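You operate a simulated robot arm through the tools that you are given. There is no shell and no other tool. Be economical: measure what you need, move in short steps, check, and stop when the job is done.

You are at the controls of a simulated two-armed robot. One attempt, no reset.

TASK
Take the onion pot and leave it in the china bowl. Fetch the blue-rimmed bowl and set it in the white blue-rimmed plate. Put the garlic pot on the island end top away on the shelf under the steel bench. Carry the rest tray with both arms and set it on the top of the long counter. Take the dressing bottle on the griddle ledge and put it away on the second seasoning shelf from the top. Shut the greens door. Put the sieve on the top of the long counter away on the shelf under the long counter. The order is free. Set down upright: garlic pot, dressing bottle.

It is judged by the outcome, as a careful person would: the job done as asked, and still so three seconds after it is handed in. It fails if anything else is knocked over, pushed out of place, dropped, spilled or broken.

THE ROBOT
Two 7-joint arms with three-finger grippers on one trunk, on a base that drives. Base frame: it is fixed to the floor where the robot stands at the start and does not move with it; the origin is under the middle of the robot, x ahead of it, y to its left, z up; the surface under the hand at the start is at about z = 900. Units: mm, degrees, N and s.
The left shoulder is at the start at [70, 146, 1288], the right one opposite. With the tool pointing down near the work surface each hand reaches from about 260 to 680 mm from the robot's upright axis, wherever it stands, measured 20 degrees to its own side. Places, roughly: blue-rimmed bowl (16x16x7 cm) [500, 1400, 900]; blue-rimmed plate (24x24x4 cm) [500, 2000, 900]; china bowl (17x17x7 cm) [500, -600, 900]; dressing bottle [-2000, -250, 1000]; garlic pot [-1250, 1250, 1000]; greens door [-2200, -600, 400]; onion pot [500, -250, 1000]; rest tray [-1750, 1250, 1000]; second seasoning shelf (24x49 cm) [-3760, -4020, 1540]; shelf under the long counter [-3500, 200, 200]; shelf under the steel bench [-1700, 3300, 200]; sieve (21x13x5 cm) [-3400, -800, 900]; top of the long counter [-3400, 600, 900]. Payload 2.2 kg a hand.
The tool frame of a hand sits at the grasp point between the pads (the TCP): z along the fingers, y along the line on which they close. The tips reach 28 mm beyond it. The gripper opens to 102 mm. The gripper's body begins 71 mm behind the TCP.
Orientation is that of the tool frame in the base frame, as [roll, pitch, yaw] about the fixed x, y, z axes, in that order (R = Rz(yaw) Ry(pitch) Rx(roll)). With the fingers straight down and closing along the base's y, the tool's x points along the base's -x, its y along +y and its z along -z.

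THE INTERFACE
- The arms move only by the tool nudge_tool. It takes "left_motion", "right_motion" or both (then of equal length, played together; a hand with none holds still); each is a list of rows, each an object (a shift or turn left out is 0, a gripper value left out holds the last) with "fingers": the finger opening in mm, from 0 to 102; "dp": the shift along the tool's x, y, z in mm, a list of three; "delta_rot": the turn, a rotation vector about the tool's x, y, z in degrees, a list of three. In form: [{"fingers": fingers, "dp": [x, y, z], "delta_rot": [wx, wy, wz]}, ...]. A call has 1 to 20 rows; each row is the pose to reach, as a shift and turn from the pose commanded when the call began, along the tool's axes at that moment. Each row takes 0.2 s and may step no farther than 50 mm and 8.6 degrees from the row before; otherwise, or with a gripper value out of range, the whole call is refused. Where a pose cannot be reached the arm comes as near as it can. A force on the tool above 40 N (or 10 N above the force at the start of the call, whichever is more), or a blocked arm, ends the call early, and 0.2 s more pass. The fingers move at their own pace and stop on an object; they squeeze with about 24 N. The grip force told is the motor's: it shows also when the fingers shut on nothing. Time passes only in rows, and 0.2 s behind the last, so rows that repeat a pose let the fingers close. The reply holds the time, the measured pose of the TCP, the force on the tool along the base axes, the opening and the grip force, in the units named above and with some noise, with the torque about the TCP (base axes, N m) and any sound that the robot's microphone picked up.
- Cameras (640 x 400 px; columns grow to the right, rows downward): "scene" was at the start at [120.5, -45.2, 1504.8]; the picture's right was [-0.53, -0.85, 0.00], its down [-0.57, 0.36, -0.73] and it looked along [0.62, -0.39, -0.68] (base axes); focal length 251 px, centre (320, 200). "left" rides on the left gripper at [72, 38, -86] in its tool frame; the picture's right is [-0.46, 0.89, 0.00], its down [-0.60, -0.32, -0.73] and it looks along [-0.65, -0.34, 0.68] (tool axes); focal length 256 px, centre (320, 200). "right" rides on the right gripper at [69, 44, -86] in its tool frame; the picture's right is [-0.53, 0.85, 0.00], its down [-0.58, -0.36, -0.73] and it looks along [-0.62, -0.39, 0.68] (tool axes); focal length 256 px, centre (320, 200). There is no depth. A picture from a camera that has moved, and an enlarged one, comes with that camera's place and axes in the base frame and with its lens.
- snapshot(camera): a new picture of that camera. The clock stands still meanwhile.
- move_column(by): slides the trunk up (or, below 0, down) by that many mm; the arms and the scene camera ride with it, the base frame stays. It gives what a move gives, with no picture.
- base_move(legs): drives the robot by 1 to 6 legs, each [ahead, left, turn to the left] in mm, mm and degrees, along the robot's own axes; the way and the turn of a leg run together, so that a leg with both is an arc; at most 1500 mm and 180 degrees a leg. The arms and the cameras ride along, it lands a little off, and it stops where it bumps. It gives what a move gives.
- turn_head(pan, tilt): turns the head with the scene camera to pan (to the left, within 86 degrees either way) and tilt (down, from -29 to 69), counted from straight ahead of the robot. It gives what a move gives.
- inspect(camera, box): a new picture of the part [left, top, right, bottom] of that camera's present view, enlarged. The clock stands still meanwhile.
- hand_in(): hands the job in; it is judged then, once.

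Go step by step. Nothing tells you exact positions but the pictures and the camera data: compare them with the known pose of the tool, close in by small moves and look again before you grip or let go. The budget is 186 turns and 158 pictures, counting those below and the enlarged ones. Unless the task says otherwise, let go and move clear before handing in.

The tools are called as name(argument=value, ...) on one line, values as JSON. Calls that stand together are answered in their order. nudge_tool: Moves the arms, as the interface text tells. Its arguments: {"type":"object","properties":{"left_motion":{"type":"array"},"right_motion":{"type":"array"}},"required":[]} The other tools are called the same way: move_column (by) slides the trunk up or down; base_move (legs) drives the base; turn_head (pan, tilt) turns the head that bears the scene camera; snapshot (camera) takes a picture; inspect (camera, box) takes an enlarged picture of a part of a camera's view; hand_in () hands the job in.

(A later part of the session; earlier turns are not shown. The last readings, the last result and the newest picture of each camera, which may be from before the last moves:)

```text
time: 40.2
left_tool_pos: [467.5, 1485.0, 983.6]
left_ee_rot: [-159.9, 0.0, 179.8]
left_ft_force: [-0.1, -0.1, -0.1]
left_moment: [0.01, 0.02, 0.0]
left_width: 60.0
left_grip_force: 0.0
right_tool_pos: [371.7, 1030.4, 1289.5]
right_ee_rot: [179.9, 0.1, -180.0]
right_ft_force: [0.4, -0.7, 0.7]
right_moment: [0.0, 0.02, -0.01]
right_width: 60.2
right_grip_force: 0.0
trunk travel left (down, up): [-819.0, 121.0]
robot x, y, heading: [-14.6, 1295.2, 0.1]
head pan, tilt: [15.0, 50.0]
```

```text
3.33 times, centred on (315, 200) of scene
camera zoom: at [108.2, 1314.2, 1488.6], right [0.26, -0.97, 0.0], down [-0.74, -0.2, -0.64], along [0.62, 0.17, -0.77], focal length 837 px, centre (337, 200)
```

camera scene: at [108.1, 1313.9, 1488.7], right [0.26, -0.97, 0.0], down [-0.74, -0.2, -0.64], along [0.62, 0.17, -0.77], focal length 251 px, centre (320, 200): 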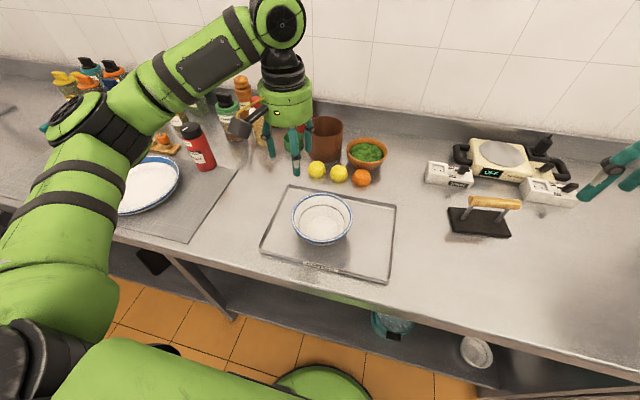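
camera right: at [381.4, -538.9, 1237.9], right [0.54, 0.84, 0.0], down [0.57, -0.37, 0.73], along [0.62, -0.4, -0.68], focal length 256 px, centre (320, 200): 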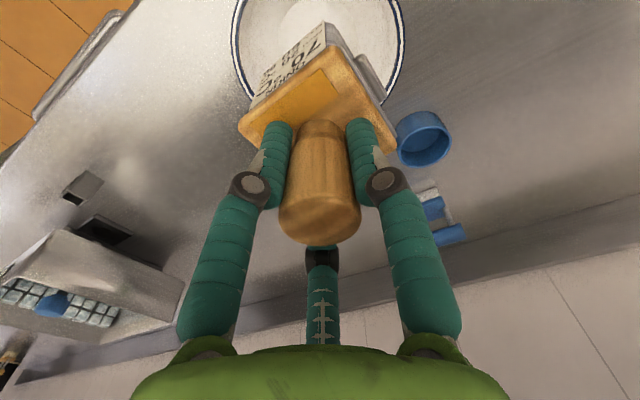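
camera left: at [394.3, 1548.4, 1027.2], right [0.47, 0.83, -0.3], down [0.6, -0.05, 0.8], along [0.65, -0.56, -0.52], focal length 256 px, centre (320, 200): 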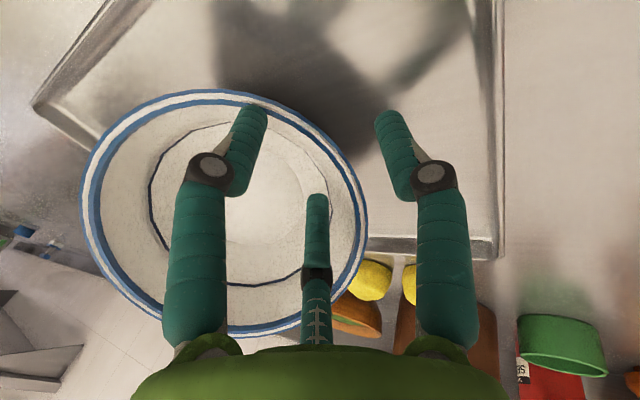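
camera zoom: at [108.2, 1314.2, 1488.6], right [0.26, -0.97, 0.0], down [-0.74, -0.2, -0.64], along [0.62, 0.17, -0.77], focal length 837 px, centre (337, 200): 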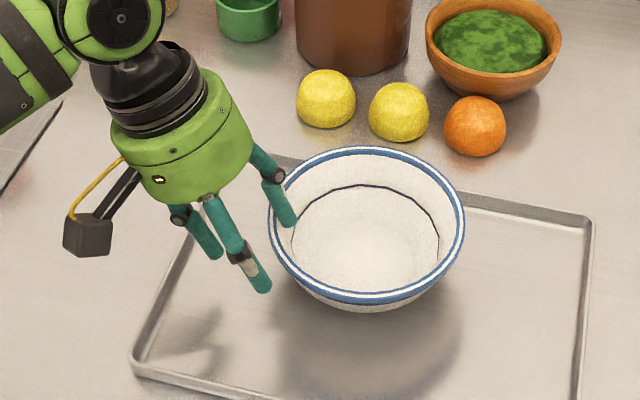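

The bowl stands upright again but shifted a few cm away. I rise and re-measure it.

nudge_tool(left_motion=[{"fingers": 92, "dp": [0, 0, -30]}, {"dp": [-15, 0, -60]}, {"dp": [-30, 0, -60]}, {"dp": [-30, 0, -60]}])

inspect(camera="left", box=[60, 0, 460, 260])

inspect(camera="scene", box=[255, 140, 375, 260])

```text
time: 41.2
left_tool_pos: [497.3, 1504.2, 1041.4]
left_ee_rot: [-160.0, 0.1, 179.8]
left_ft_force: [-0.5, 0.4, -0.7]
left_moment: [-0.02, -0.02, 0.03]
left_width: 92.0
left_grip_force: 0.0
right_tool_pos: [371.6, 1030.3, 1289.0]
right_ee_rot: [179.8, 0.2, -180.0]
right_ft_force: [-0.5, -0.2, 0.4]
right_moment: [0.02, -0.04, -0.01]
right_width: 60.0
right_grip_force: 0.1
trunk travel left (down, up): [-819.0, 121.0]
robot x, y, heading: [-17.6, 1294.9, 0.1]
head pan, tilt: [15.0, 50.0]
```

```text
1.54 times, centred on (260, 130) of left
camera zoom: at [423.9, 1570.3, 1110.8], right [0.47, 0.83, -0.3], down [0.6, -0.05, 0.8], along [0.65, -0.55, -0.52], focal length 394 px, centre (412, 308)
```

zoom: 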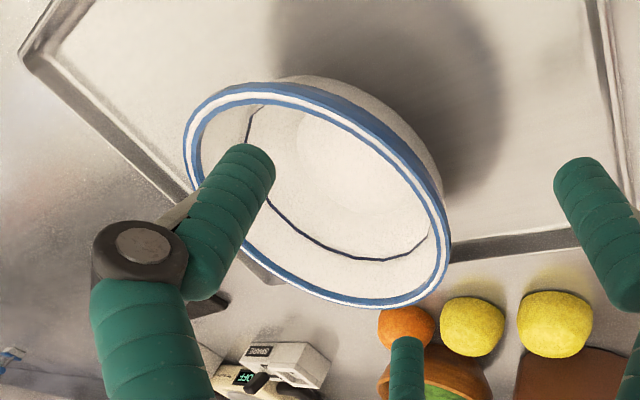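

```text
3.33 times, centred on (315, 200) of scene
camera zoom: at [107.7, 1314.6, 1488.7], right [0.26, -0.97, 0.0], down [-0.74, -0.2, -0.64], along [0.62, 0.17, -0.77], focal length 837 px, centre (337, 200)
```

zoom: 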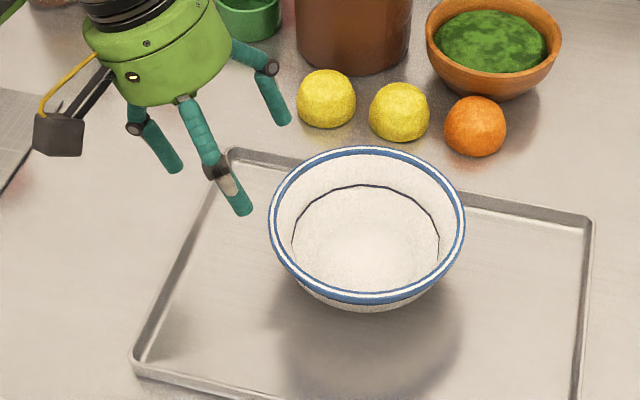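

Bowl now ≈ [508,1402], rim z≈967. With wider-open fingers I descend in two stages.

nudge_tool(left_motion=[{"dp": [-11, 0, 25]}, {"dp": [-11, 0, 50]}, {"dp": [-11, 0, 66]}, {"dp": [-11, 0, 66]}])

inspect(camera="scene", box=[255, 140, 375, 260])

inspect(camera="left", box=[60, 0, 460, 260])

```text
time: 42.2
left_tool_pos: [508.1, 1481.2, 978.9]
left_ee_rot: [-160.0, 0.0, 179.9]
left_ft_force: [0.0, -0.5, 0.0]
left_moment: [0.0, 0.01, 0.04]
left_width: 92.2
left_grip_force: 0.6
right_tool_pos: [372.3, 1031.8, 1289.0]
right_ee_rot: [179.9, 0.2, 179.9]
right_ft_force: [0.0, -0.2, -0.7]
right_moment: [-0.04, 0.01, -0.01]
right_width: 59.9
right_grip_force: 0.1
trunk travel left (down, up): [-819.0, 121.0]
robot x, y, heading: [-17.3, 1293.1, 0.2]
head pan, tilt: [15.0, 50.0]
```

```text
3.33 times, centred on (315, 200) of scene
camera zoom: at [108.5, 1314.2, 1488.6], right [0.26, -0.97, 0.0], down [-0.74, -0.2, -0.64], along [0.62, 0.17, -0.77], focal length 837 px, centre (337, 200)
```

zoom: 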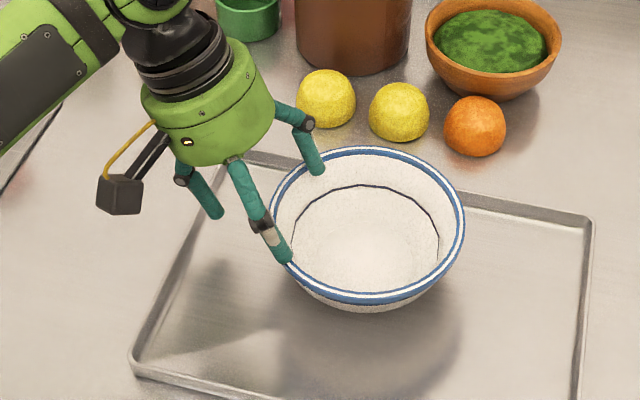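

```text
1.54 times, centred on (260, 130) of left
camera zoom: at [435.3, 1547.0, 1048.1], right [0.47, 0.83, -0.3], down [0.6, -0.05, 0.8], along [0.65, -0.55, -0.52], focal length 394 px, centre (412, 308)
```

zoom: 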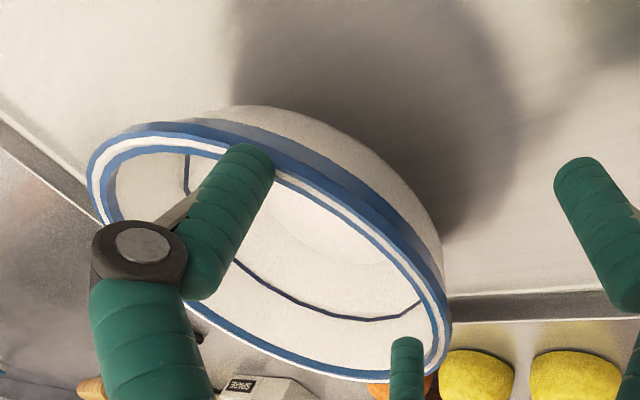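

Bowl still unmoved. I shift inward and lower, then close while re-centring on the wall.

nudge_tool(left_motion=[{"dp": [0, -10, 3]}, {"dp": [0, -19.7, 7]}, {"dp": [0, -16, 16]}, {"dp": [0, -13, 25]}, {"dp": [0, -13, 25]}])

inspect(camera="scene", box=[255, 140, 375, 260])

```text
time: 43.2
left_tool_pos: [505.2, 1457.4, 971.8]
left_ee_rot: [-159.2, 0.7, 179.5]
left_ft_force: [-3.6, 1.0, 17.9]
left_moment: [-0.46, 0.81, -0.29]
left_width: 102.2
left_grip_force: 6.6
right_tool_pos: [367.1, 1029.9, 1289.8]
right_ee_rot: [179.9, 0.3, 180.0]
right_ft_force: [0.8, -0.3, 0.1]
right_moment: [-0.03, -0.01, -0.01]
right_width: 60.1
right_grip_force: 0.1
trunk travel left (down, up): [-819.0, 121.0]
robot x, y, heading: [-12.9, 1292.9, 0.1]
head pan, tilt: [15.0, 50.0]
stopped in row 5 (left hand): the force on the tool passed its limit at 42 N (the readings are from after the stop); the commanded pose is now the measured one
```

```text
3.33 times, centred on (315, 200) of scene
camera zoom: at [103.6, 1314.3, 1489.1], right [0.26, -0.97, 0.0], down [-0.74, -0.2, -0.65], along [0.62, 0.17, -0.76], focal length 837 px, centre (337, 200)
```

zoom: 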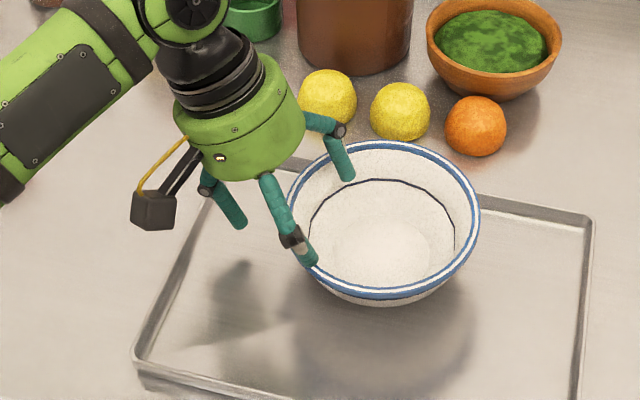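

The torque tells the front inner finger pressed on the inside wall; the hand must sit further inside the rim with a smaller opening. I back out and re-measure.

nudge_tool(left_motion=[{"dp": [0, 0, -12]}, {"dp": [0, 0, -30]}, {"fingers": 60, "dp": [0, 0, -60]}, {"dp": [0, 0, -80]}, {"dp": [0, 0, -80]}])

inspect(camera="scene", box=[255, 140, 375, 260])

inspect(camera="left", box=[60, 0, 460, 260])

```text
time: 44.4
left_tool_pos: [506.1, 1488.3, 1040.8]
left_ee_rot: [-159.6, 0.2, 179.5]
left_ft_force: [-0.8, 0.3, 0.4]
left_moment: [-0.03, 0.02, 0.01]
left_width: 60.1
left_grip_force: 0.1
right_tool_pos: [371.6, 1031.5, 1289.1]
right_ee_rot: [179.9, 0.1, -180.0]
right_ft_force: [-0.1, -0.6, -0.1]
right_moment: [0.02, -0.02, 0.04]
right_width: 60.1
right_grip_force: 0.0
trunk travel left (down, up): [-819.0, 121.0]
robot x, y, heading: [-17.2, 1295.7, -0.1]
head pan, tilt: [15.0, 50.0]
```

```text
3.33 times, centred on (315, 200) of scene
camera zoom: at [107.9, 1314.4, 1488.6], right [0.26, -0.97, 0.0], down [-0.74, -0.2, -0.64], along [0.62, 0.17, -0.77], focal length 837 px, centre (337, 200)
```

zoom: 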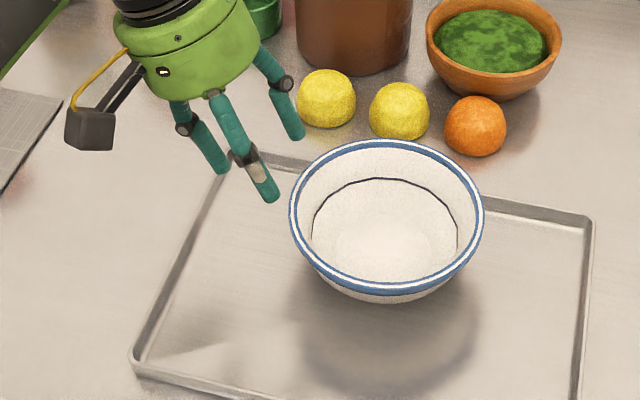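

```text
1.54 times, centred on (260, 130) of left
camera zoom: at [434.8, 1554.4, 1109.3], right [0.47, 0.83, -0.31], down [0.6, -0.05, 0.8], along [0.65, -0.56, -0.52], focal length 394 px, centre (412, 308)
```

zoom: 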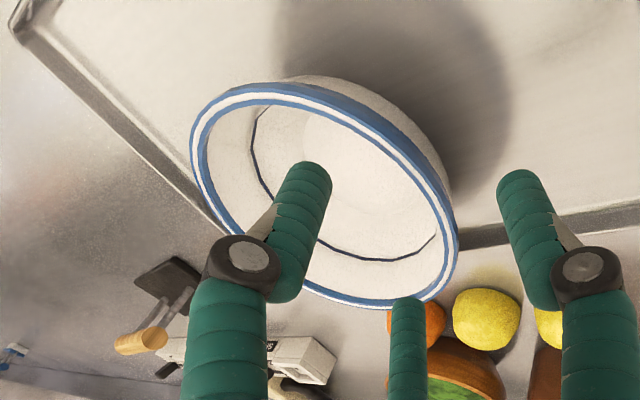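

Bowl centre ≈ [516,1390]. I place the hand further inside and descend with 60 mm opening.

nudge_tool(left_motion=[{"dp": [-10, -11, 10]}, {"dp": [-10, -11, 40]}, {"dp": [-10, -11, 65]}, {"dp": [-10, -11, 80]}, {"dp": [-10, -11, 88]}, {"dp": [-10, -11, 88]}])

inspect(camera="scene", box=[255, 140, 375, 260])

inspect(camera="left", box=[60, 0, 460, 260])

```text
time: 45.8
left_tool_pos: [518.2, 1445.9, 960.9]
left_ee_rot: [-159.6, 0.3, 179.5]
left_ft_force: [1.9, -1.0, 3.0]
left_moment: [-0.11, 0.06, 0.08]
left_width: 60.3
left_grip_force: 0.1
right_tool_pos: [371.9, 1031.3, 1288.9]
right_ee_rot: [179.9, 0.1, 180.0]
right_ft_force: [0.3, 1.4, 0.3]
right_moment: [0.03, -0.02, 0.0]
right_width: 60.2
right_grip_force: 0.0
trunk travel left (down, up): [-819.0, 121.0]
robot x, y, heading: [-16.4, 1296.9, -0.1]
head pan, tilt: [15.0, 50.0]
```

```text
3.33 times, centred on (315, 200) of scene
camera zoom: at [107.8, 1313.9, 1488.6], right [0.26, -0.97, 0.0], down [-0.74, -0.2, -0.64], along [0.62, 0.17, -0.77], focal length 837 px, centre (337, 200)
```

zoom: 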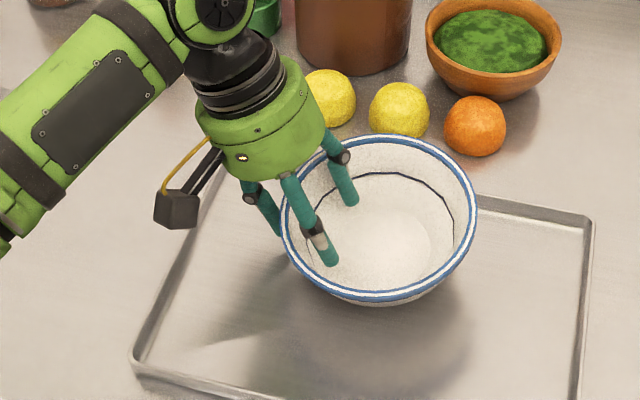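

```text
1.54 times, centred on (260, 130) of left
camera zoom: at [445.5, 1512.6, 1030.4], right [0.47, 0.83, -0.31], down [0.6, -0.05, 0.8], along [0.65, -0.56, -0.52], focal length 394 px, centre (412, 308)
```

zoom: 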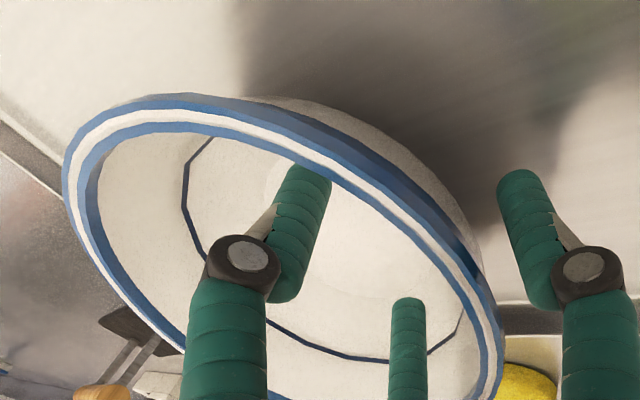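

The wall is between the fingers with light contact. I raise 4 mm and close, following outward.

nudge_tool(left_motion=[{"fingers": 50, "dp": [0, 3, -4]}, {"fingers": 35, "dp": [0, 7, -4]}, {"fingers": 20, "dp": [0, 10, -4]}, {"fingers": 0, "dp": [0, 11, -4]}, {"fingers": 0, "dp": [0, 11, -4]}, {"fingers": 0, "dp": [0, 11, -4]}])

inspect(camera="scene", box=[255, 140, 375, 260])

inspect(camera="left", box=[60, 0, 460, 260])

```text
time: 47.2
left_tool_pos: [517.0, 1456.1, 963.7]
left_ee_rot: [-159.4, 0.6, 179.4]
left_ft_force: [-0.4, -3.9, 15.0]
left_moment: [-1.75, -0.3, -0.18]
left_width: 13.7
left_grip_force: 24.2
right_tool_pos: [370.2, 1029.0, 1289.1]
right_ee_rot: [179.9, 0.2, 180.0]
right_ft_force: [-0.3, -0.1, 0.0]
right_moment: [0.01, 0.0, -0.01]
right_width: 59.9
right_grip_force: 0.2
trunk travel left (down, up): [-819.0, 121.0]
robot x, y, heading: [-16.8, 1295.9, 0.1]
head pan, tilt: [15.0, 50.0]
```

```text
3.33 times, centred on (315, 200) of scene
camera zoom: at [105.0, 1313.1, 1489.0], right [0.26, -0.97, 0.0], down [-0.74, -0.2, -0.64], along [0.62, 0.17, -0.76], focal length 837 px, centre (337, 200)
```

zoom: 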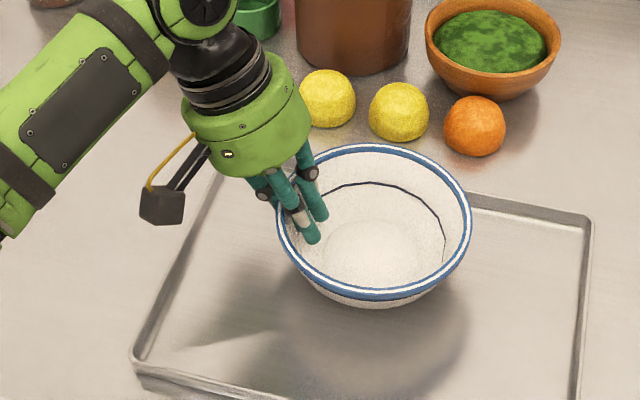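

```text
1.54 times, centred on (260, 130) of left
camera zoom: at [444.0, 1522.8, 1032.2], right [0.47, 0.82, -0.31], down [0.6, -0.04, 0.8], along [0.65, -0.56, -0.51], focal length 394 px, centre (412, 308)
```

zoom: 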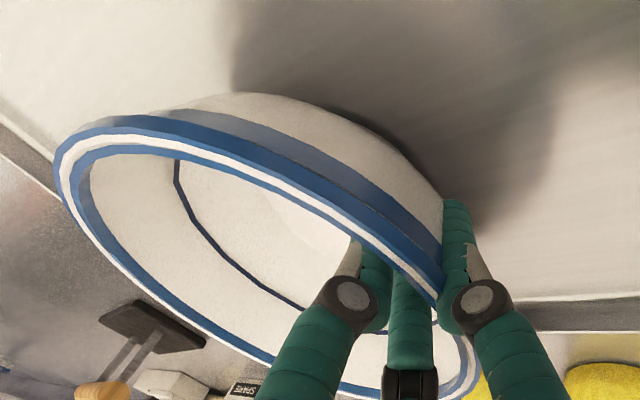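

The wall is gripped. I lift straight up 40 mm and check.

nudge_tool(left_motion=[{"dp": [0, -3.4, -9.4]}, {"dp": [0, -7, -19]}, {"dp": [0, -13.6, -37.6]}, {"dp": [0, -20, -56]}, {"dp": [0, -20, -56]}])

snapshot(camera="scene")

```text
time: 48.4
left_tool_pos: [518.1, 1457.9, 1020.7]
left_ee_rot: [-159.6, 0.1, 179.5]
left_ft_force: [-0.1, 0.2, -3.7]
left_moment: [0.18, 0.01, 0.02]
left_width: 10.5
left_grip_force: 23.7
right_tool_pos: [372.0, 1030.9, 1289.3]
right_ee_rot: [179.9, 0.1, 179.9]
right_ft_force: [0.4, -0.4, 0.2]
right_moment: [0.03, 0.0, 0.02]
right_width: 60.3
right_grip_force: 0.1
trunk travel left (down, up): [-819.0, 121.0]
robot x, y, heading: [-17.5, 1293.0, 0.2]
head pan, tilt: [15.0, 50.0]
```

```text
112 pictures are left
camera scene: at [108.9, 1314.9, 1488.5], right [0.26, -0.97, 0.0], down [-0.74, -0.2, -0.64], along [0.62, 0.17, -0.77], focal length 251 px, centre (320, 200)
```

scene: 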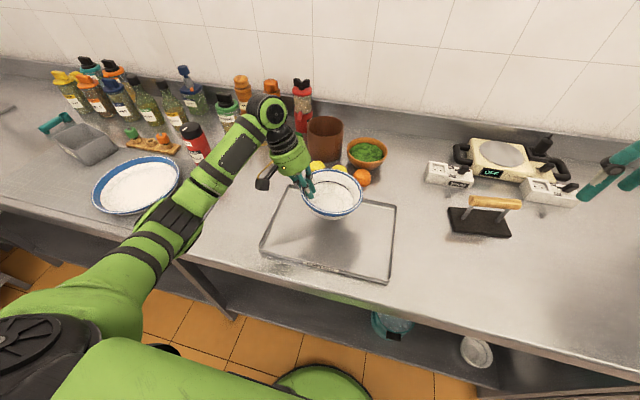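

Bowl is lifted, held securely. The plate is around [472,2005]; I raise the trunk and drive over.

move_column(by=60)

base_move(legs=[[-45, 0, 0], [0, 610, 0]])

snapshot(camera="scene")

snapshot(camera="left")

```text
time: 49.4
left_tool_pos: [517.7, 1458.8, 1080.3]
left_ee_rot: [-159.6, 0.1, 179.5]
left_ft_force: [-0.1, 0.2, -2.9]
left_moment: [0.19, 0.02, 0.03]
left_width: 10.3
left_grip_force: 23.9
right_tool_pos: [372.9, 1031.3, 1349.6]
right_ee_rot: [179.8, 0.1, -180.0]
right_ft_force: [0.0, -0.9, -0.2]
right_moment: [0.0, -0.02, 0.05]
right_width: 60.1
right_grip_force: 0.0
trunk travel left (down, up): [-879.0, 61.0]
robot x, y, heading: [-16.0, 1296.0, 0.1]
head pan, tilt: [15.0, 50.0]
```

```text
time: 53.3
left_tool_pos: [474.5, 2060.3, 1080.9]
left_ee_rot: [-159.7, 0.2, 179.4]
left_ft_force: [0.4, -1.0, -2.3]
left_moment: [0.19, 0.05, 0.03]
left_width: 10.3
left_grip_force: 23.9
right_tool_pos: [327.9, 1631.8, 1348.1]
right_ee_rot: [179.8, 0.0, 179.8]
right_ft_force: [0.4, -0.5, -0.2]
right_moment: [0.0, -0.06, -0.02]
right_width: 59.7
right_grip_force: 0.2
trunk travel left (down, up): [-879.0, 61.0]
robot x, y, heading: [-64.5, 1900.1, -0.4]
head pan, tilt: [15.0, 50.0]
```

```text
111 pictures are left
camera scene: at [64.7, 1916.6, 1548.6], right [0.26, -0.97, 0.0], down [-0.74, -0.2, -0.64], along [0.62, 0.17, -0.77], focal length 251 px, centre (320, 200)
```

scene: 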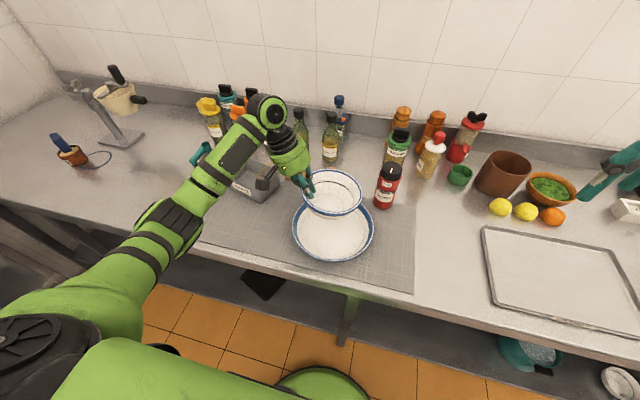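

```text
110 pictures are left
camera left: at [402.0, 2127.1, 1149.6], right [0.47, 0.83, -0.31], down [0.6, -0.05, 0.8], along [0.64, -0.56, -0.52], focal length 256 px, centre (320, 200)
```

left: 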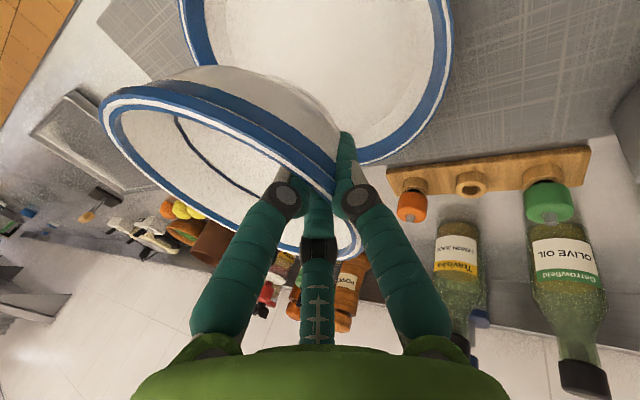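

Bowl is centred above the plate within a few mm. I lower it.

nudge_tool(left_motion=[{"dp": [0, 10, 30]}, {"dp": [0, 20, 60]}, {"dp": [0, 30, 87]}, {"dp": [0, 32, 93]}, {"dp": [0, 34, 98]}, {"dp": [0, 34, 98]}])

inspect(camera="scene", box=[250, 130, 420, 280])

```text
time: 54.7
left_tool_pos: [475.8, 2058.0, 977.1]
left_ee_rot: [-159.5, 0.2, 179.4]
left_ft_force: [-0.6, -0.4, -3.0]
left_moment: [0.12, -0.01, 0.0]
left_width: 10.3
left_grip_force: 24.4
right_tool_pos: [327.3, 1633.7, 1348.5]
right_ee_rot: [179.8, 0.1, 179.8]
right_ft_force: [-0.4, -0.7, 0.4]
right_moment: [0.0, 0.0, 0.02]
right_width: 59.9
right_grip_force: 0.1
trunk travel left (down, up): [-879.0, 61.0]
robot x, y, heading: [-61.4, 1899.2, -0.3]
head pan, tilt: [15.0, 50.0]
```

```text
2.67 times, centred on (335, 205) of scene
camera zoom: at [64.5, 1918.6, 1548.6], right [0.26, -0.97, 0.0], down [-0.74, -0.2, -0.64], along [0.62, 0.16, -0.77], focal length 670 px, centre (280, 187)
```

zoom: 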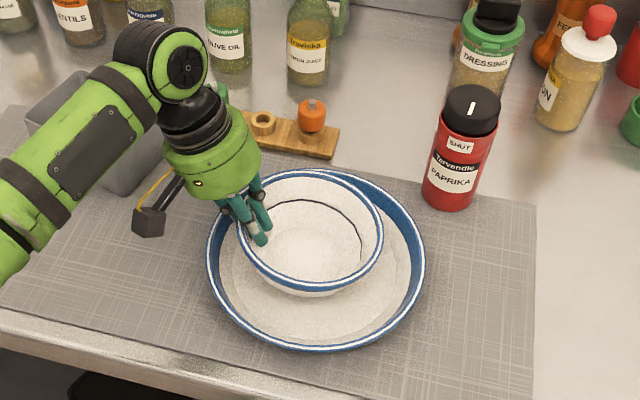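

Well aligned. I lower to contact and release.

nudge_tool(left_motion=[{"dp": [0, 1.5, 4]}, {"dp": [0, 3, 8]}, {"dp": [0, 4, 11]}, {"dp": [0, 5, 14]}, {"dp": [0, 5, 14]}])

inspect(camera="scene", box=[250, 130, 420, 280])

```text
time: 55.9
left_tool_pos: [473.3, 2061.5, 965.9]
left_ee_rot: [-159.4, 0.6, 179.6]
left_ft_force: [3.0, 7.0, 23.9]
left_moment: [-1.91, -0.75, 0.5]
left_width: 14.1
left_grip_force: 23.4
right_tool_pos: [324.7, 1636.1, 1349.8]
right_ee_rot: [179.9, 0.3, 179.7]
right_ft_force: [-0.6, 0.8, 0.8]
right_moment: [0.05, 0.0, 0.04]
right_width: 59.9
right_grip_force: 0.1
trunk travel left (down, up): [-879.0, 61.0]
robot x, y, heading: [-61.0, 1897.0, -0.3]
head pan, tilt: [15.0, 50.0]
```

```text
2.67 times, centred on (335, 205) of scene
camera zoom: at [60.1, 1920.1, 1549.0], right [0.26, -0.97, 0.0], down [-0.74, -0.2, -0.64], along [0.62, 0.16, -0.76], focal length 670 px, centre (280, 187)
```

zoom: 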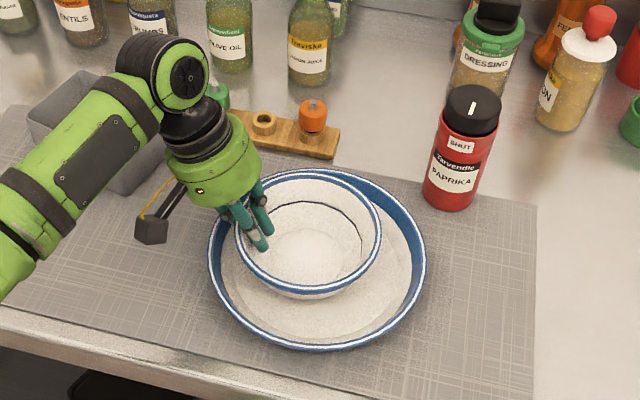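

Contact made with some preload; I ease up, open moderately, and withdraw along the finger axis.

nudge_tool(left_motion=[{"dp": [0, -1, -4]}, {"fingers": 25, "dp": [0, -3, -4]}, {"fingers": 45, "dp": [0, -6, -4]}, {"fingers": 50, "dp": [0, -8, -4]}, {"dp": [0, -8, -20]}, {"dp": [0, -8, -50]}, {"dp": [0, -8, -90]}, {"dp": [0, -8, -130]}])

snapshot(camera="scene")

```text
time: 57.7
left_tool_pos: [475.0, 2097.7, 1087.4]
left_ee_rot: [-159.6, 0.2, 179.5]
left_ft_force: [-0.4, 0.2, -0.4]
left_moment: [0.0, 0.0, -0.02]
left_width: 50.0
left_grip_force: 0.0
right_tool_pos: [327.2, 1633.3, 1348.7]
right_ee_rot: [179.9, 0.1, 179.9]
right_ft_force: [-0.7, 0.0, -0.4]
right_moment: [0.0, 0.03, 0.02]
right_width: 59.9
right_grip_force: 0.1
trunk travel left (down, up): [-879.0, 61.0]
robot x, y, heading: [-59.4, 1901.0, -0.1]
head pan, tilt: [15.0, 50.0]
```

```text
107 pictures are left
camera scene: at [63.7, 1918.6, 1548.6], right [0.26, -0.97, 0.0], down [-0.74, -0.2, -0.64], along [0.62, 0.16, -0.77], focal length 251 px, centre (320, 200)
```

scene: 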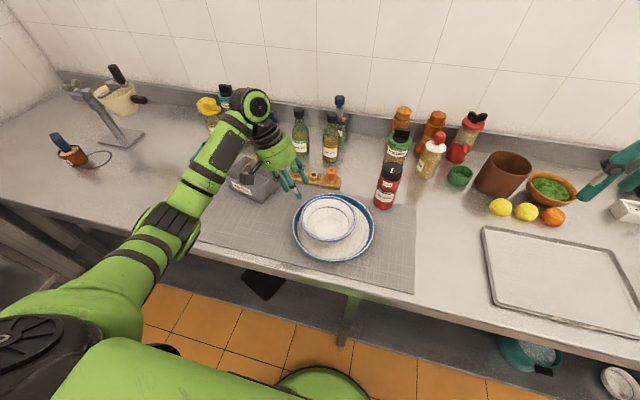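

The bowl sits in the plate. I retract the left hand, back off, and turn around toward the island.

nudge_tool(left_motion=[{"dp": [10, -17, -42]}, {"dp": [36, -36, -76], "delta_rot": [-4, 0, 0]}, {"dp": [70, -55, -105], "delta_rot": [-8, 0, 0]}, {"dp": [100, -73, -132], "delta_rot": [-12, 0, 0]}, {"dp": [130, -91, -158], "delta_rot": [-16, 0, 0]}, {"dp": [160, -109, -184], "delta_rot": [-20, 0, 0]}])

base_move(legs=[[-250, 0, 0]])

turn_head(pan=86, tilt=25)

snapshot(camera="scene")

```text
time: 59.1
left_tool_pos: [309.3, 2060.2, 1298.1]
left_ee_rot: [-179.7, 0.1, 179.4]
left_ft_force: [0.2, -0.3, 0.3]
left_moment: [-0.01, -0.04, 0.01]
left_width: 50.1
left_grip_force: 0.1
right_tool_pos: [326.0, 1633.0, 1350.1]
right_ee_rot: [179.9, 0.2, 179.7]
right_ft_force: [-0.6, 0.6, -0.3]
right_moment: [0.0, -0.02, -0.01]
right_width: 59.6
right_grip_force: 0.0
trunk travel left (down, up): [-879.0, 61.0]
robot x, y, heading: [-60.4, 1899.2, -0.2]
head pan, tilt: [15.0, 50.0]
```

```text
time: 60.9
left_tool_pos: [69.9, 2061.7, 1295.3]
left_ee_rot: [-179.6, 0.0, 179.3]
left_ft_force: [1.5, 0.7, 0.0]
left_moment: [0.0, 0.01, 0.03]
left_width: 50.3
left_grip_force: 0.1
right_tool_pos: [83.3, 1634.1, 1347.9]
right_ee_rot: [179.9, -0.1, 179.7]
right_ft_force: [0.4, -0.5, -0.3]
right_moment: [-0.03, -0.04, -0.01]
right_width: 60.1
right_grip_force: 0.0
trunk travel left (down, up): [-879.0, 61.0]
robot x, y, heading: [-309.0, 1900.7, -0.3]
head pan, tilt: [15.0, 50.0]
```

```text
time: 62.3
left_tool_pos: [65.2, 2060.5, 1297.4]
left_ee_rot: [-179.5, 0.3, 179.3]
left_ft_force: [-0.1, -0.2, -1.4]
left_moment: [0.0, 0.01, 0.03]
left_width: 49.9
left_grip_force: 0.0
right_tool_pos: [79.2, 1633.4, 1349.4]
right_ee_rot: [180.0, 0.2, 179.8]
right_ft_force: [-0.5, 0.3, 0.3]
right_moment: [0.04, 0.02, 0.0]
right_width: 60.1
right_grip_force: 0.0
trunk travel left (down, up): [-879.0, 61.0]
robot x, y, heading: [-307.9, 1901.3, -0.5]
head pan, tilt: [85.9, 25.0]
```

```text
106 pictures are left
camera scene: at [-250.8, 1991.4, 1586.1], right [1.0, -0.08, 0.0], down [-0.03, -0.42, -0.91], along [0.07, 0.9, -0.42], focal length 251 px, centre (320, 200)
```

scene: 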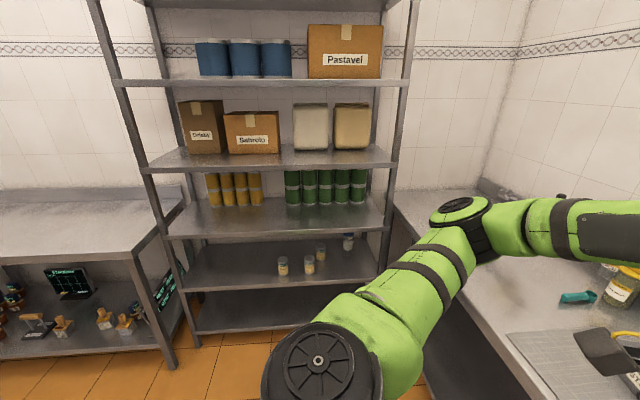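

A rack and the steel bench with pots on its low shelf are visible to the left. I turn 90° left… then pan to see the island.

base_move(legs=[[0, 0, 90]])

turn_head(pan=80, tilt=25)

snapshot(camera="scene")

turn_head(pan=35, tilt=25)

snapshot(camera="scene")

```text
time: 66.6
left_tool_pos: [-468.1, 2274.4, 1298.0]
left_ee_rot: [-179.5, 0.3, -90.6]
left_ft_force: [0.4, 0.0, -0.2]
left_moment: [0.0, 0.01, 0.03]
left_width: 50.1
left_grip_force: 0.1
right_tool_pos: [-42.2, 2288.5, 1348.5]
right_ee_rot: [179.9, 0.2, -90.2]
right_ft_force: [-0.2, 0.6, 0.1]
right_moment: [0.0, -0.02, -0.02]
right_width: 60.2
right_grip_force: 0.0
trunk travel left (down, up): [-879.0, 61.0]
robot x, y, heading: [-308.4, 1896.0, 89.7]
head pan, tilt: [85.9, 25.0]
```

```text
time: 67.2
left_tool_pos: [-468.7, 2274.7, 1297.6]
left_ee_rot: [-179.5, 0.2, -90.6]
left_ft_force: [0.0, 0.7, 0.3]
left_moment: [-0.02, -0.01, 0.01]
left_width: 50.0
left_grip_force: 0.0
right_tool_pos: [-42.4, 2287.6, 1347.5]
right_ee_rot: [179.9, 0.1, -90.2]
right_ft_force: [-0.2, -0.9, -0.1]
right_moment: [0.01, 0.01, -0.01]
right_width: 59.9
right_grip_force: 0.0
trunk travel left (down, up): [-879.0, 61.0]
robot x, y, heading: [-311.2, 1898.8, 89.8]
head pan, tilt: [80.0, 25.0]
```

```text
105 pictures are left
camera scene: at [-397.9, 1966.1, 1586.1], right [0.18, 0.98, 0.0], down [0.42, -0.07, -0.91], along [-0.89, 0.16, -0.42], focal length 251 px, centre (320, 200)
```

scene: 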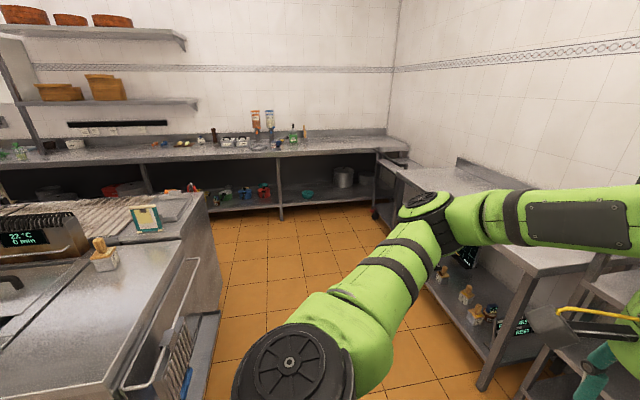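

```text
time: 68.4
left_tool_pos: [-468.4, 2275.1, 1297.3]
left_ee_rot: [-179.5, 0.3, -90.6]
left_ft_force: [-0.4, -0.2, 0.5]
left_moment: [-0.03, -0.02, 0.01]
left_width: 49.9
left_grip_force: 0.1
right_tool_pos: [-41.7, 2288.4, 1347.8]
right_ee_rot: [179.9, 0.0, -90.2]
right_ft_force: [0.0, 0.4, 0.7]
right_moment: [-0.03, 0.05, -0.02]
right_width: 60.0
right_grip_force: 0.0
trunk travel left (down, up): [-879.0, 61.0]
robot x, y, heading: [-307.2, 1899.1, 89.8]
head pan, tilt: [35.0, 25.0]
```

```text
104 pictures are left
camera scene: at [-360.0, 2025.4, 1586.1], right [0.82, 0.57, 0.0], down [0.24, -0.35, -0.91], along [-0.52, 0.74, -0.42], focal length 251 px, centre (320, 200)
```

scene: 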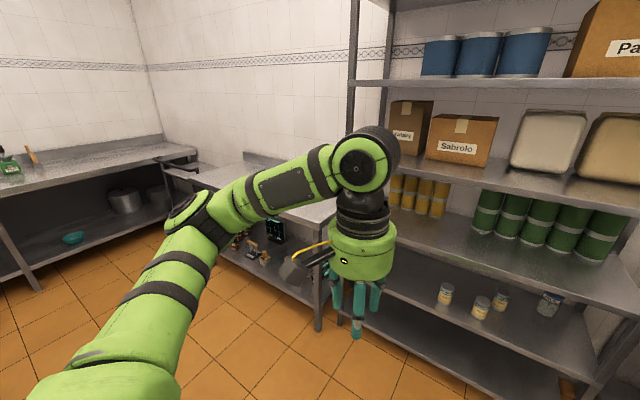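

The garlic pot stands near [-1320,1265] on the island end. I drive to the aisle between island and bench and turn to face the island end.

base_move(legs=[[250, 500, 0], [0, 490, 0], [0, 0, 180]])

turn_head(pan=0, tilt=35)

snapshot(camera="scene")

```text
time: 81.4
left_tool_pos: [-1138.2, 1782.4, 1296.4]
left_ee_rot: [-179.4, 0.2, 89.0]
left_ft_force: [0.2, -0.6, 0.6]
left_moment: [-0.01, 0.03, -0.03]
left_width: 50.3
left_grip_force: 0.0
right_tool_pos: [-1565.0, 1769.4, 1349.3]
right_ee_rot: [179.9, 0.1, 89.4]
right_ft_force: [-1.2, -0.7, 0.1]
right_moment: [0.0, -0.02, 0.0]
right_width: 60.0
right_grip_force: 0.1
trunk travel left (down, up): [-879.0, 61.0]
robot x, y, heading: [-1293.0, 2158.6, -90.4]
head pan, tilt: [35.0, 25.0]
```

```text
time: 82.4
left_tool_pos: [-1139.4, 1780.9, 1297.8]
left_ee_rot: [-179.5, 0.3, 88.9]
left_ft_force: [0.2, 0.3, -0.1]
left_moment: [0.03, 0.03, -0.01]
left_width: 49.8
left_grip_force: 0.1
right_tool_pos: [-1565.7, 1769.8, 1349.0]
right_ee_rot: [179.9, 0.1, 89.4]
right_ft_force: [-0.6, 0.1, -0.4]
right_moment: [0.02, -0.02, 0.01]
right_width: 60.1
right_grip_force: 0.2
trunk travel left (down, up): [-879.0, 61.0]
robot x, y, heading: [-1297.7, 2156.7, -90.7]
head pan, tilt: [0.0, 35.0]
```

```text
103 pictures are left
camera scene: at [-1298.5, 2017.3, 1570.4], right [-1.0, 0.01, 0.0], down [0.01, 0.57, -0.82], along [-0.01, -0.82, -0.57], focal length 251 px, centre (320, 200)
```

scene: 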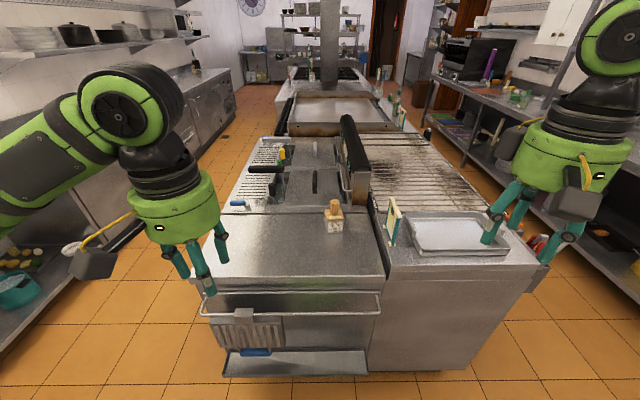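

I see the garlic pot at ≈[-1360,1248] and the rest tray at ≈[-1820,1310]. I drive closer so the right hand can take the pot, minding the basket rail on the island end.

base_move(legs=[[0, 85, 0.6], [290, 0, 0]])

turn_head(pan=-10, tilt=55)

snapshot(camera="scene")

```text
time: 85.1
left_tool_pos: [-1048.3, 1496.8, 1297.6]
left_ee_rot: [-179.6, 0.3, 89.7]
left_ft_force: [1.1, -0.1, -0.4]
left_moment: [-0.03, -0.02, 0.03]
left_width: 50.1
left_grip_force: 0.1
right_tool_pos: [-1474.9, 1480.1, 1348.7]
right_ee_rot: [-180.0, 0.2, 90.0]
right_ft_force: [-0.6, 0.4, -0.3]
right_moment: [-0.04, -0.03, 0.05]
right_width: 60.0
right_grip_force: 0.0
trunk travel left (down, up): [-879.0, 61.0]
robot x, y, heading: [-1212.5, 1864.7, -89.9]
head pan, tilt: [0.0, 35.0]
```

```text
time: 85.9
left_tool_pos: [-1050.1, 1493.9, 1298.1]
left_ee_rot: [-179.6, 0.0, 89.6]
left_ft_force: [-0.3, 0.1, -0.2]
left_moment: [0.03, 0.04, -0.02]
left_width: 49.9
left_grip_force: 0.0
right_tool_pos: [-1476.2, 1477.2, 1349.7]
right_ee_rot: [179.9, 0.1, 89.9]
right_ft_force: [0.5, 0.0, -0.3]
right_moment: [0.02, -0.03, 0.01]
right_width: 59.9
right_grip_force: 0.1
trunk travel left (down, up): [-879.0, 61.0]
robot x, y, heading: [-1212.4, 1866.8, -89.7]
head pan, tilt: [-10.0, 55.0]
```

```text
102 pictures are left
camera scene: at [-1224.3, 1744.1, 1542.1], right [-0.98, 0.17, 0.0], down [0.14, 0.81, -0.57], along [-0.1, -0.57, -0.82], focal length 251 px, centre (320, 200)
```

scene: 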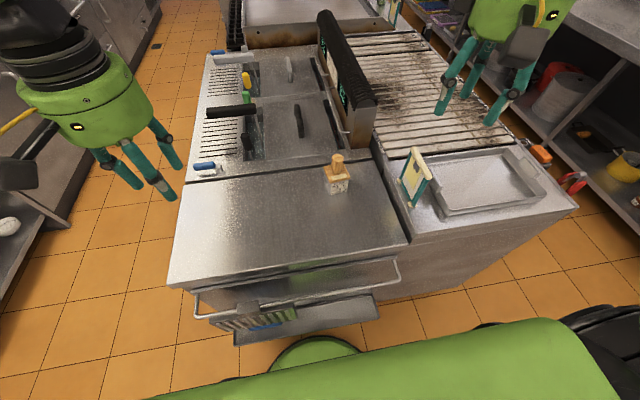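

Pot at ≈[-1361,1250]. I reach over it and lower the trunk.

nudge_tool(right_motion=[{"fingers": 80, "dp": [-40, 23, 15]}, {"dp": [-80, 46, 30]}, {"dp": [-120, 69, 50]}, {"dp": [-160, 92, 70]}, {"dp": [-195, 115, 90]}, {"dp": [-215, 115, 95]}, {"dp": [-215, 115, 95]}])

move_column(by=-170)

snapshot(camera="right")

snapshot(camera="scene")

```text
refused: row 3 steps farther than a row can; nothing moved
```

```text
time: 87.8
left_tool_pos: [-1048.3, 1493.6, 1128.0]
left_ee_rot: [-179.6, 0.1, 89.7]
left_ft_force: [0.0, -0.4, -1.1]
left_moment: [-0.02, -0.05, 0.03]
left_width: 50.0
left_grip_force: 0.2
right_tool_pos: [-1476.7, 1479.0, 1179.4]
right_ee_rot: [179.9, 0.1, 90.0]
right_ft_force: [0.5, -0.2, -0.5]
right_moment: [-0.02, 0.02, -0.03]
right_width: 59.9
right_grip_force: 0.0
trunk travel left (down, up): [-709.0, 231.0]
robot x, y, heading: [-1213.0, 1868.2, -90.1]
head pan, tilt: [-10.0, 55.0]
```

```text
101 pictures are left
camera right: at [-1433.2, 1546.9, 1265.2], right [0.85, -0.53, 0.0], down [-0.37, -0.58, 0.73], along [-0.39, -0.62, -0.68], focal length 256 px, centre (320, 200)
```

right: 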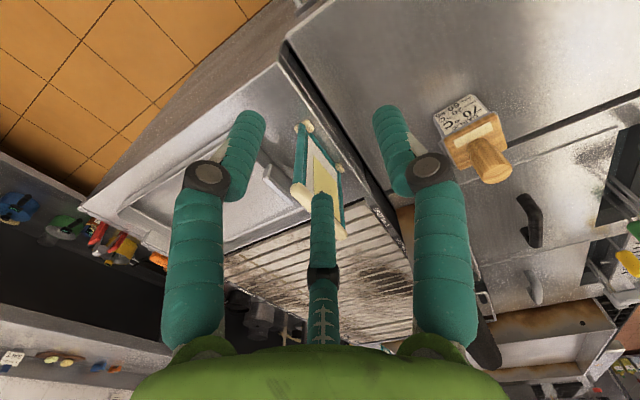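

```text
100 pictures are left
camera scene: at [-1224.1, 1745.1, 1372.2], right [-0.98, 0.17, 0.0], down [0.14, 0.81, -0.57], along [-0.1, -0.56, -0.82], focal length 251 px, centre (320, 200)
```

scene: 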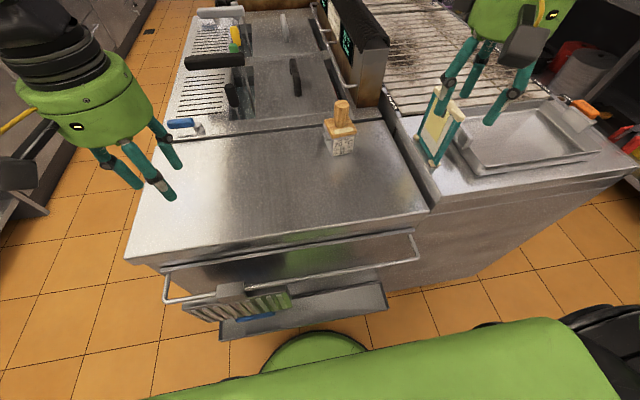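

Same place confirmed (≈[-1364,1251]). I reach over with smaller steps.

nudge_tool(right_motion=[{"fingers": 80, "dp": [-38, 19, 0]}, {"dp": [-76, 38, 0]}, {"dp": [-114, 57, 0]}, {"dp": [-152, 76, 0]}, {"dp": [-190, 95, 10]}, {"dp": [-225, 113, 30]}, {"dp": [-228, 113, 60]}, {"dp": [-228, 113, 100]}, {"dp": [-228, 113, 108]}, {"dp": [-228, 113, 108]}])

snapshot(camera="right")

```text
time: 90.0
left_tool_pos: [-1048.1, 1494.2, 1127.3]
left_ee_rot: [-179.6, 0.2, 89.6]
left_ft_force: [-0.9, 0.7, -1.5]
left_moment: [0.01, -0.02, -0.01]
left_width: 50.1
left_grip_force: 0.1
right_tool_pos: [-1408.7, 1318.4, 1069.7]
right_ee_rot: [180.0, 0.3, 90.1]
right_ft_force: [0.4, 0.9, -0.2]
right_moment: [-0.02, -0.02, -0.03]
right_width: 79.9
right_grip_force: 0.0
right hand out of reach, approached as far as the arm can: row 4, 5, 6, 7, 8, 9, 10
trunk travel left (down, up): [-709.0, 231.0]
robot x, y, heading: [-1211.9, 1867.0, -89.9]
head pan, tilt: [-10.0, 55.0]
```

```text
99 pictures are left
camera right: at [-1365.6, 1386.7, 1155.1], right [0.85, -0.53, 0.0], down [-0.37, -0.57, 0.73], along [-0.39, -0.62, -0.68], focal length 256 px, centre (320, 200)
```

right: 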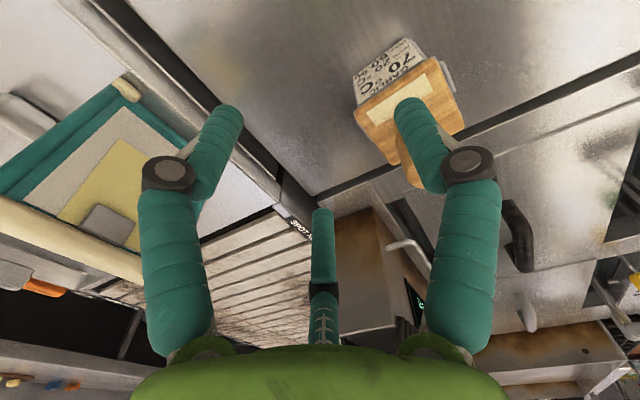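

Straight-down reach falls short by a few cm, so I tilt the tool 15° forward to gain reach.

nudge_tool(right_motion=[{"dp": [0, 20, -10], "delta_rot": [0, -5, 0]}, {"dp": [-15, 40, -10], "delta_rot": [0, -10, 0]}, {"dp": [-40, 45, -5], "delta_rot": [0, -15, 0]}, {"dp": [-67, 45, 0], "delta_rot": [0, -17, 0]}, {"dp": [-67, 45, 0], "delta_rot": [0, -17, 0]}])

snapshot(camera="right")

inspect(camera="scene", box=[240, 40, 440, 200])

```text
time: 91.2
left_tool_pos: [-1049.0, 1493.1, 1126.8]
left_ee_rot: [-179.7, 0.2, 89.7]
left_ft_force: [-0.1, -1.0, 0.8]
left_moment: [0.01, 0.04, 0.0]
left_width: 50.0
left_grip_force: 0.0
right_tool_pos: [-1384.3, 1273.8, 1069.0]
right_ee_rot: [179.9, 17.2, 90.0]
right_ft_force: [0.8, -0.1, 0.2]
right_moment: [0.04, 0.0, 0.03]
right_width: 80.0
right_grip_force: 0.0
right hand out of reach, approached as far as the arm can: row 2, 3, 4, 5
trunk travel left (down, up): [-709.0, 231.0]
robot x, y, heading: [-1212.2, 1867.2, -90.0]
head pan, tilt: [-10.0, 55.0]
```

```text
98 pictures are left
camera right: at [-1340.6, 1364.9, 1130.9], right [0.85, -0.51, 0.16], down [-0.37, -0.33, 0.87], along [-0.39, -0.79, -0.47], focal length 256 px, centre (320, 200)
```

right: 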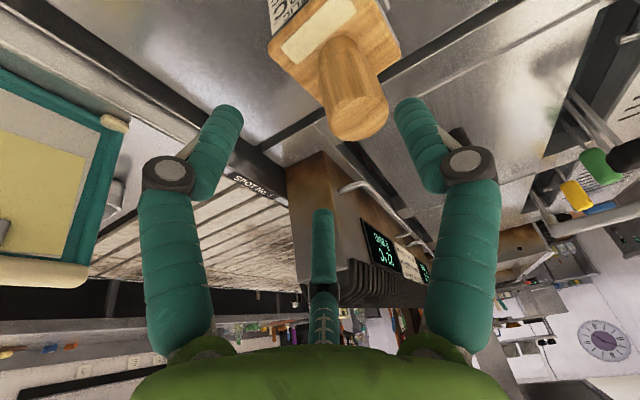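

```text
2.50 times, centred on (340, 120) of scene
camera zoom: at [-1223.9, 1745.2, 1372.1], right [-0.98, 0.17, 0.0], down [0.14, 0.81, -0.57], along [-0.1, -0.56, -0.82], focal length 628 px, centre (270, 400)
```

zoom: 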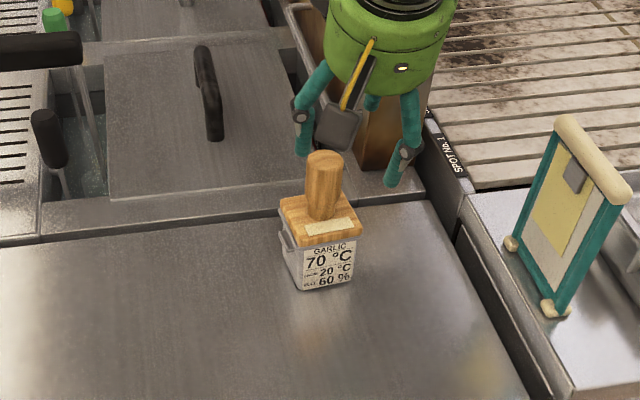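

Still ~30 mm short; I raise the trunk a bit (better shoulder geometry) and try again, and shift the base slightly left.

base_move(legs=[[8, 18, 0]])

move_column(by=60)

nudge_tool(right_motion=[{"dp": [6, 0, 20]}, {"dp": [8, 2, 40]}, {"dp": [0, 2, 60]}, {"dp": [-8, 2, 66]}, {"dp": [-8, 2, 66]}])

```text
time: 92.0
left_tool_pos: [-1036.3, 1487.1, 1129.9]
left_ee_rot: [-179.8, 0.3, 89.5]
left_ft_force: [-0.5, 0.8, 0.8]
left_moment: [-0.04, -0.04, 0.01]
left_width: 49.8
left_grip_force: 0.0
right_tool_pos: [-1370.8, 1268.3, 1070.0]
right_ee_rot: [179.6, 17.2, 89.9]
right_ft_force: [-0.3, 0.1, 0.1]
right_moment: [-0.06, -0.04, 0.02]
right_width: 80.3
right_grip_force: 0.1
trunk travel left (down, up): [-709.0, 231.0]
robot x, y, heading: [-1193.6, 1859.7, -90.0]
head pan, tilt: [-10.0, 55.0]
```

```text
time: 93.0
left_tool_pos: [-1031.6, 1486.4, 1186.6]
left_ee_rot: [-179.6, 0.2, 89.6]
left_ft_force: [0.6, -0.4, -0.2]
left_moment: [-0.02, 0.01, 0.0]
left_width: 50.1
left_grip_force: 0.0
right_tool_pos: [-1367.3, 1265.9, 1129.3]
right_ee_rot: [179.9, 17.1, 89.9]
right_ft_force: [-0.7, -0.3, 1.0]
right_moment: [0.0, -0.03, -0.01]
right_width: 79.9
right_grip_force: 0.1
trunk travel left (down, up): [-769.0, 171.0]
robot x, y, heading: [-1195.3, 1858.7, -90.3]
head pan, tilt: [-10.0, 55.0]
```

```text
time: 94.2
left_tool_pos: [-1031.6, 1485.3, 1186.7]
left_ee_rot: [-179.6, 0.2, 89.6]
left_ft_force: [0.2, 0.0, 0.1]
left_moment: [0.01, -0.03, -0.05]
left_width: 50.2
left_grip_force: 0.1
right_tool_pos: [-1380.4, 1259.6, 1072.9]
right_ee_rot: [179.8, 17.1, 90.0]
right_ft_force: [-0.4, -0.4, -0.1]
right_moment: [-0.02, -0.03, 0.0]
right_width: 80.2
right_grip_force: 0.0
right hand out of reach, approached as far as the arm can: row 2, 3, 4, 5
trunk travel left (down, up): [-769.0, 171.0]
robot x, y, heading: [-1196.7, 1860.1, -90.1]
head pan, tilt: [-10.0, 55.0]
```

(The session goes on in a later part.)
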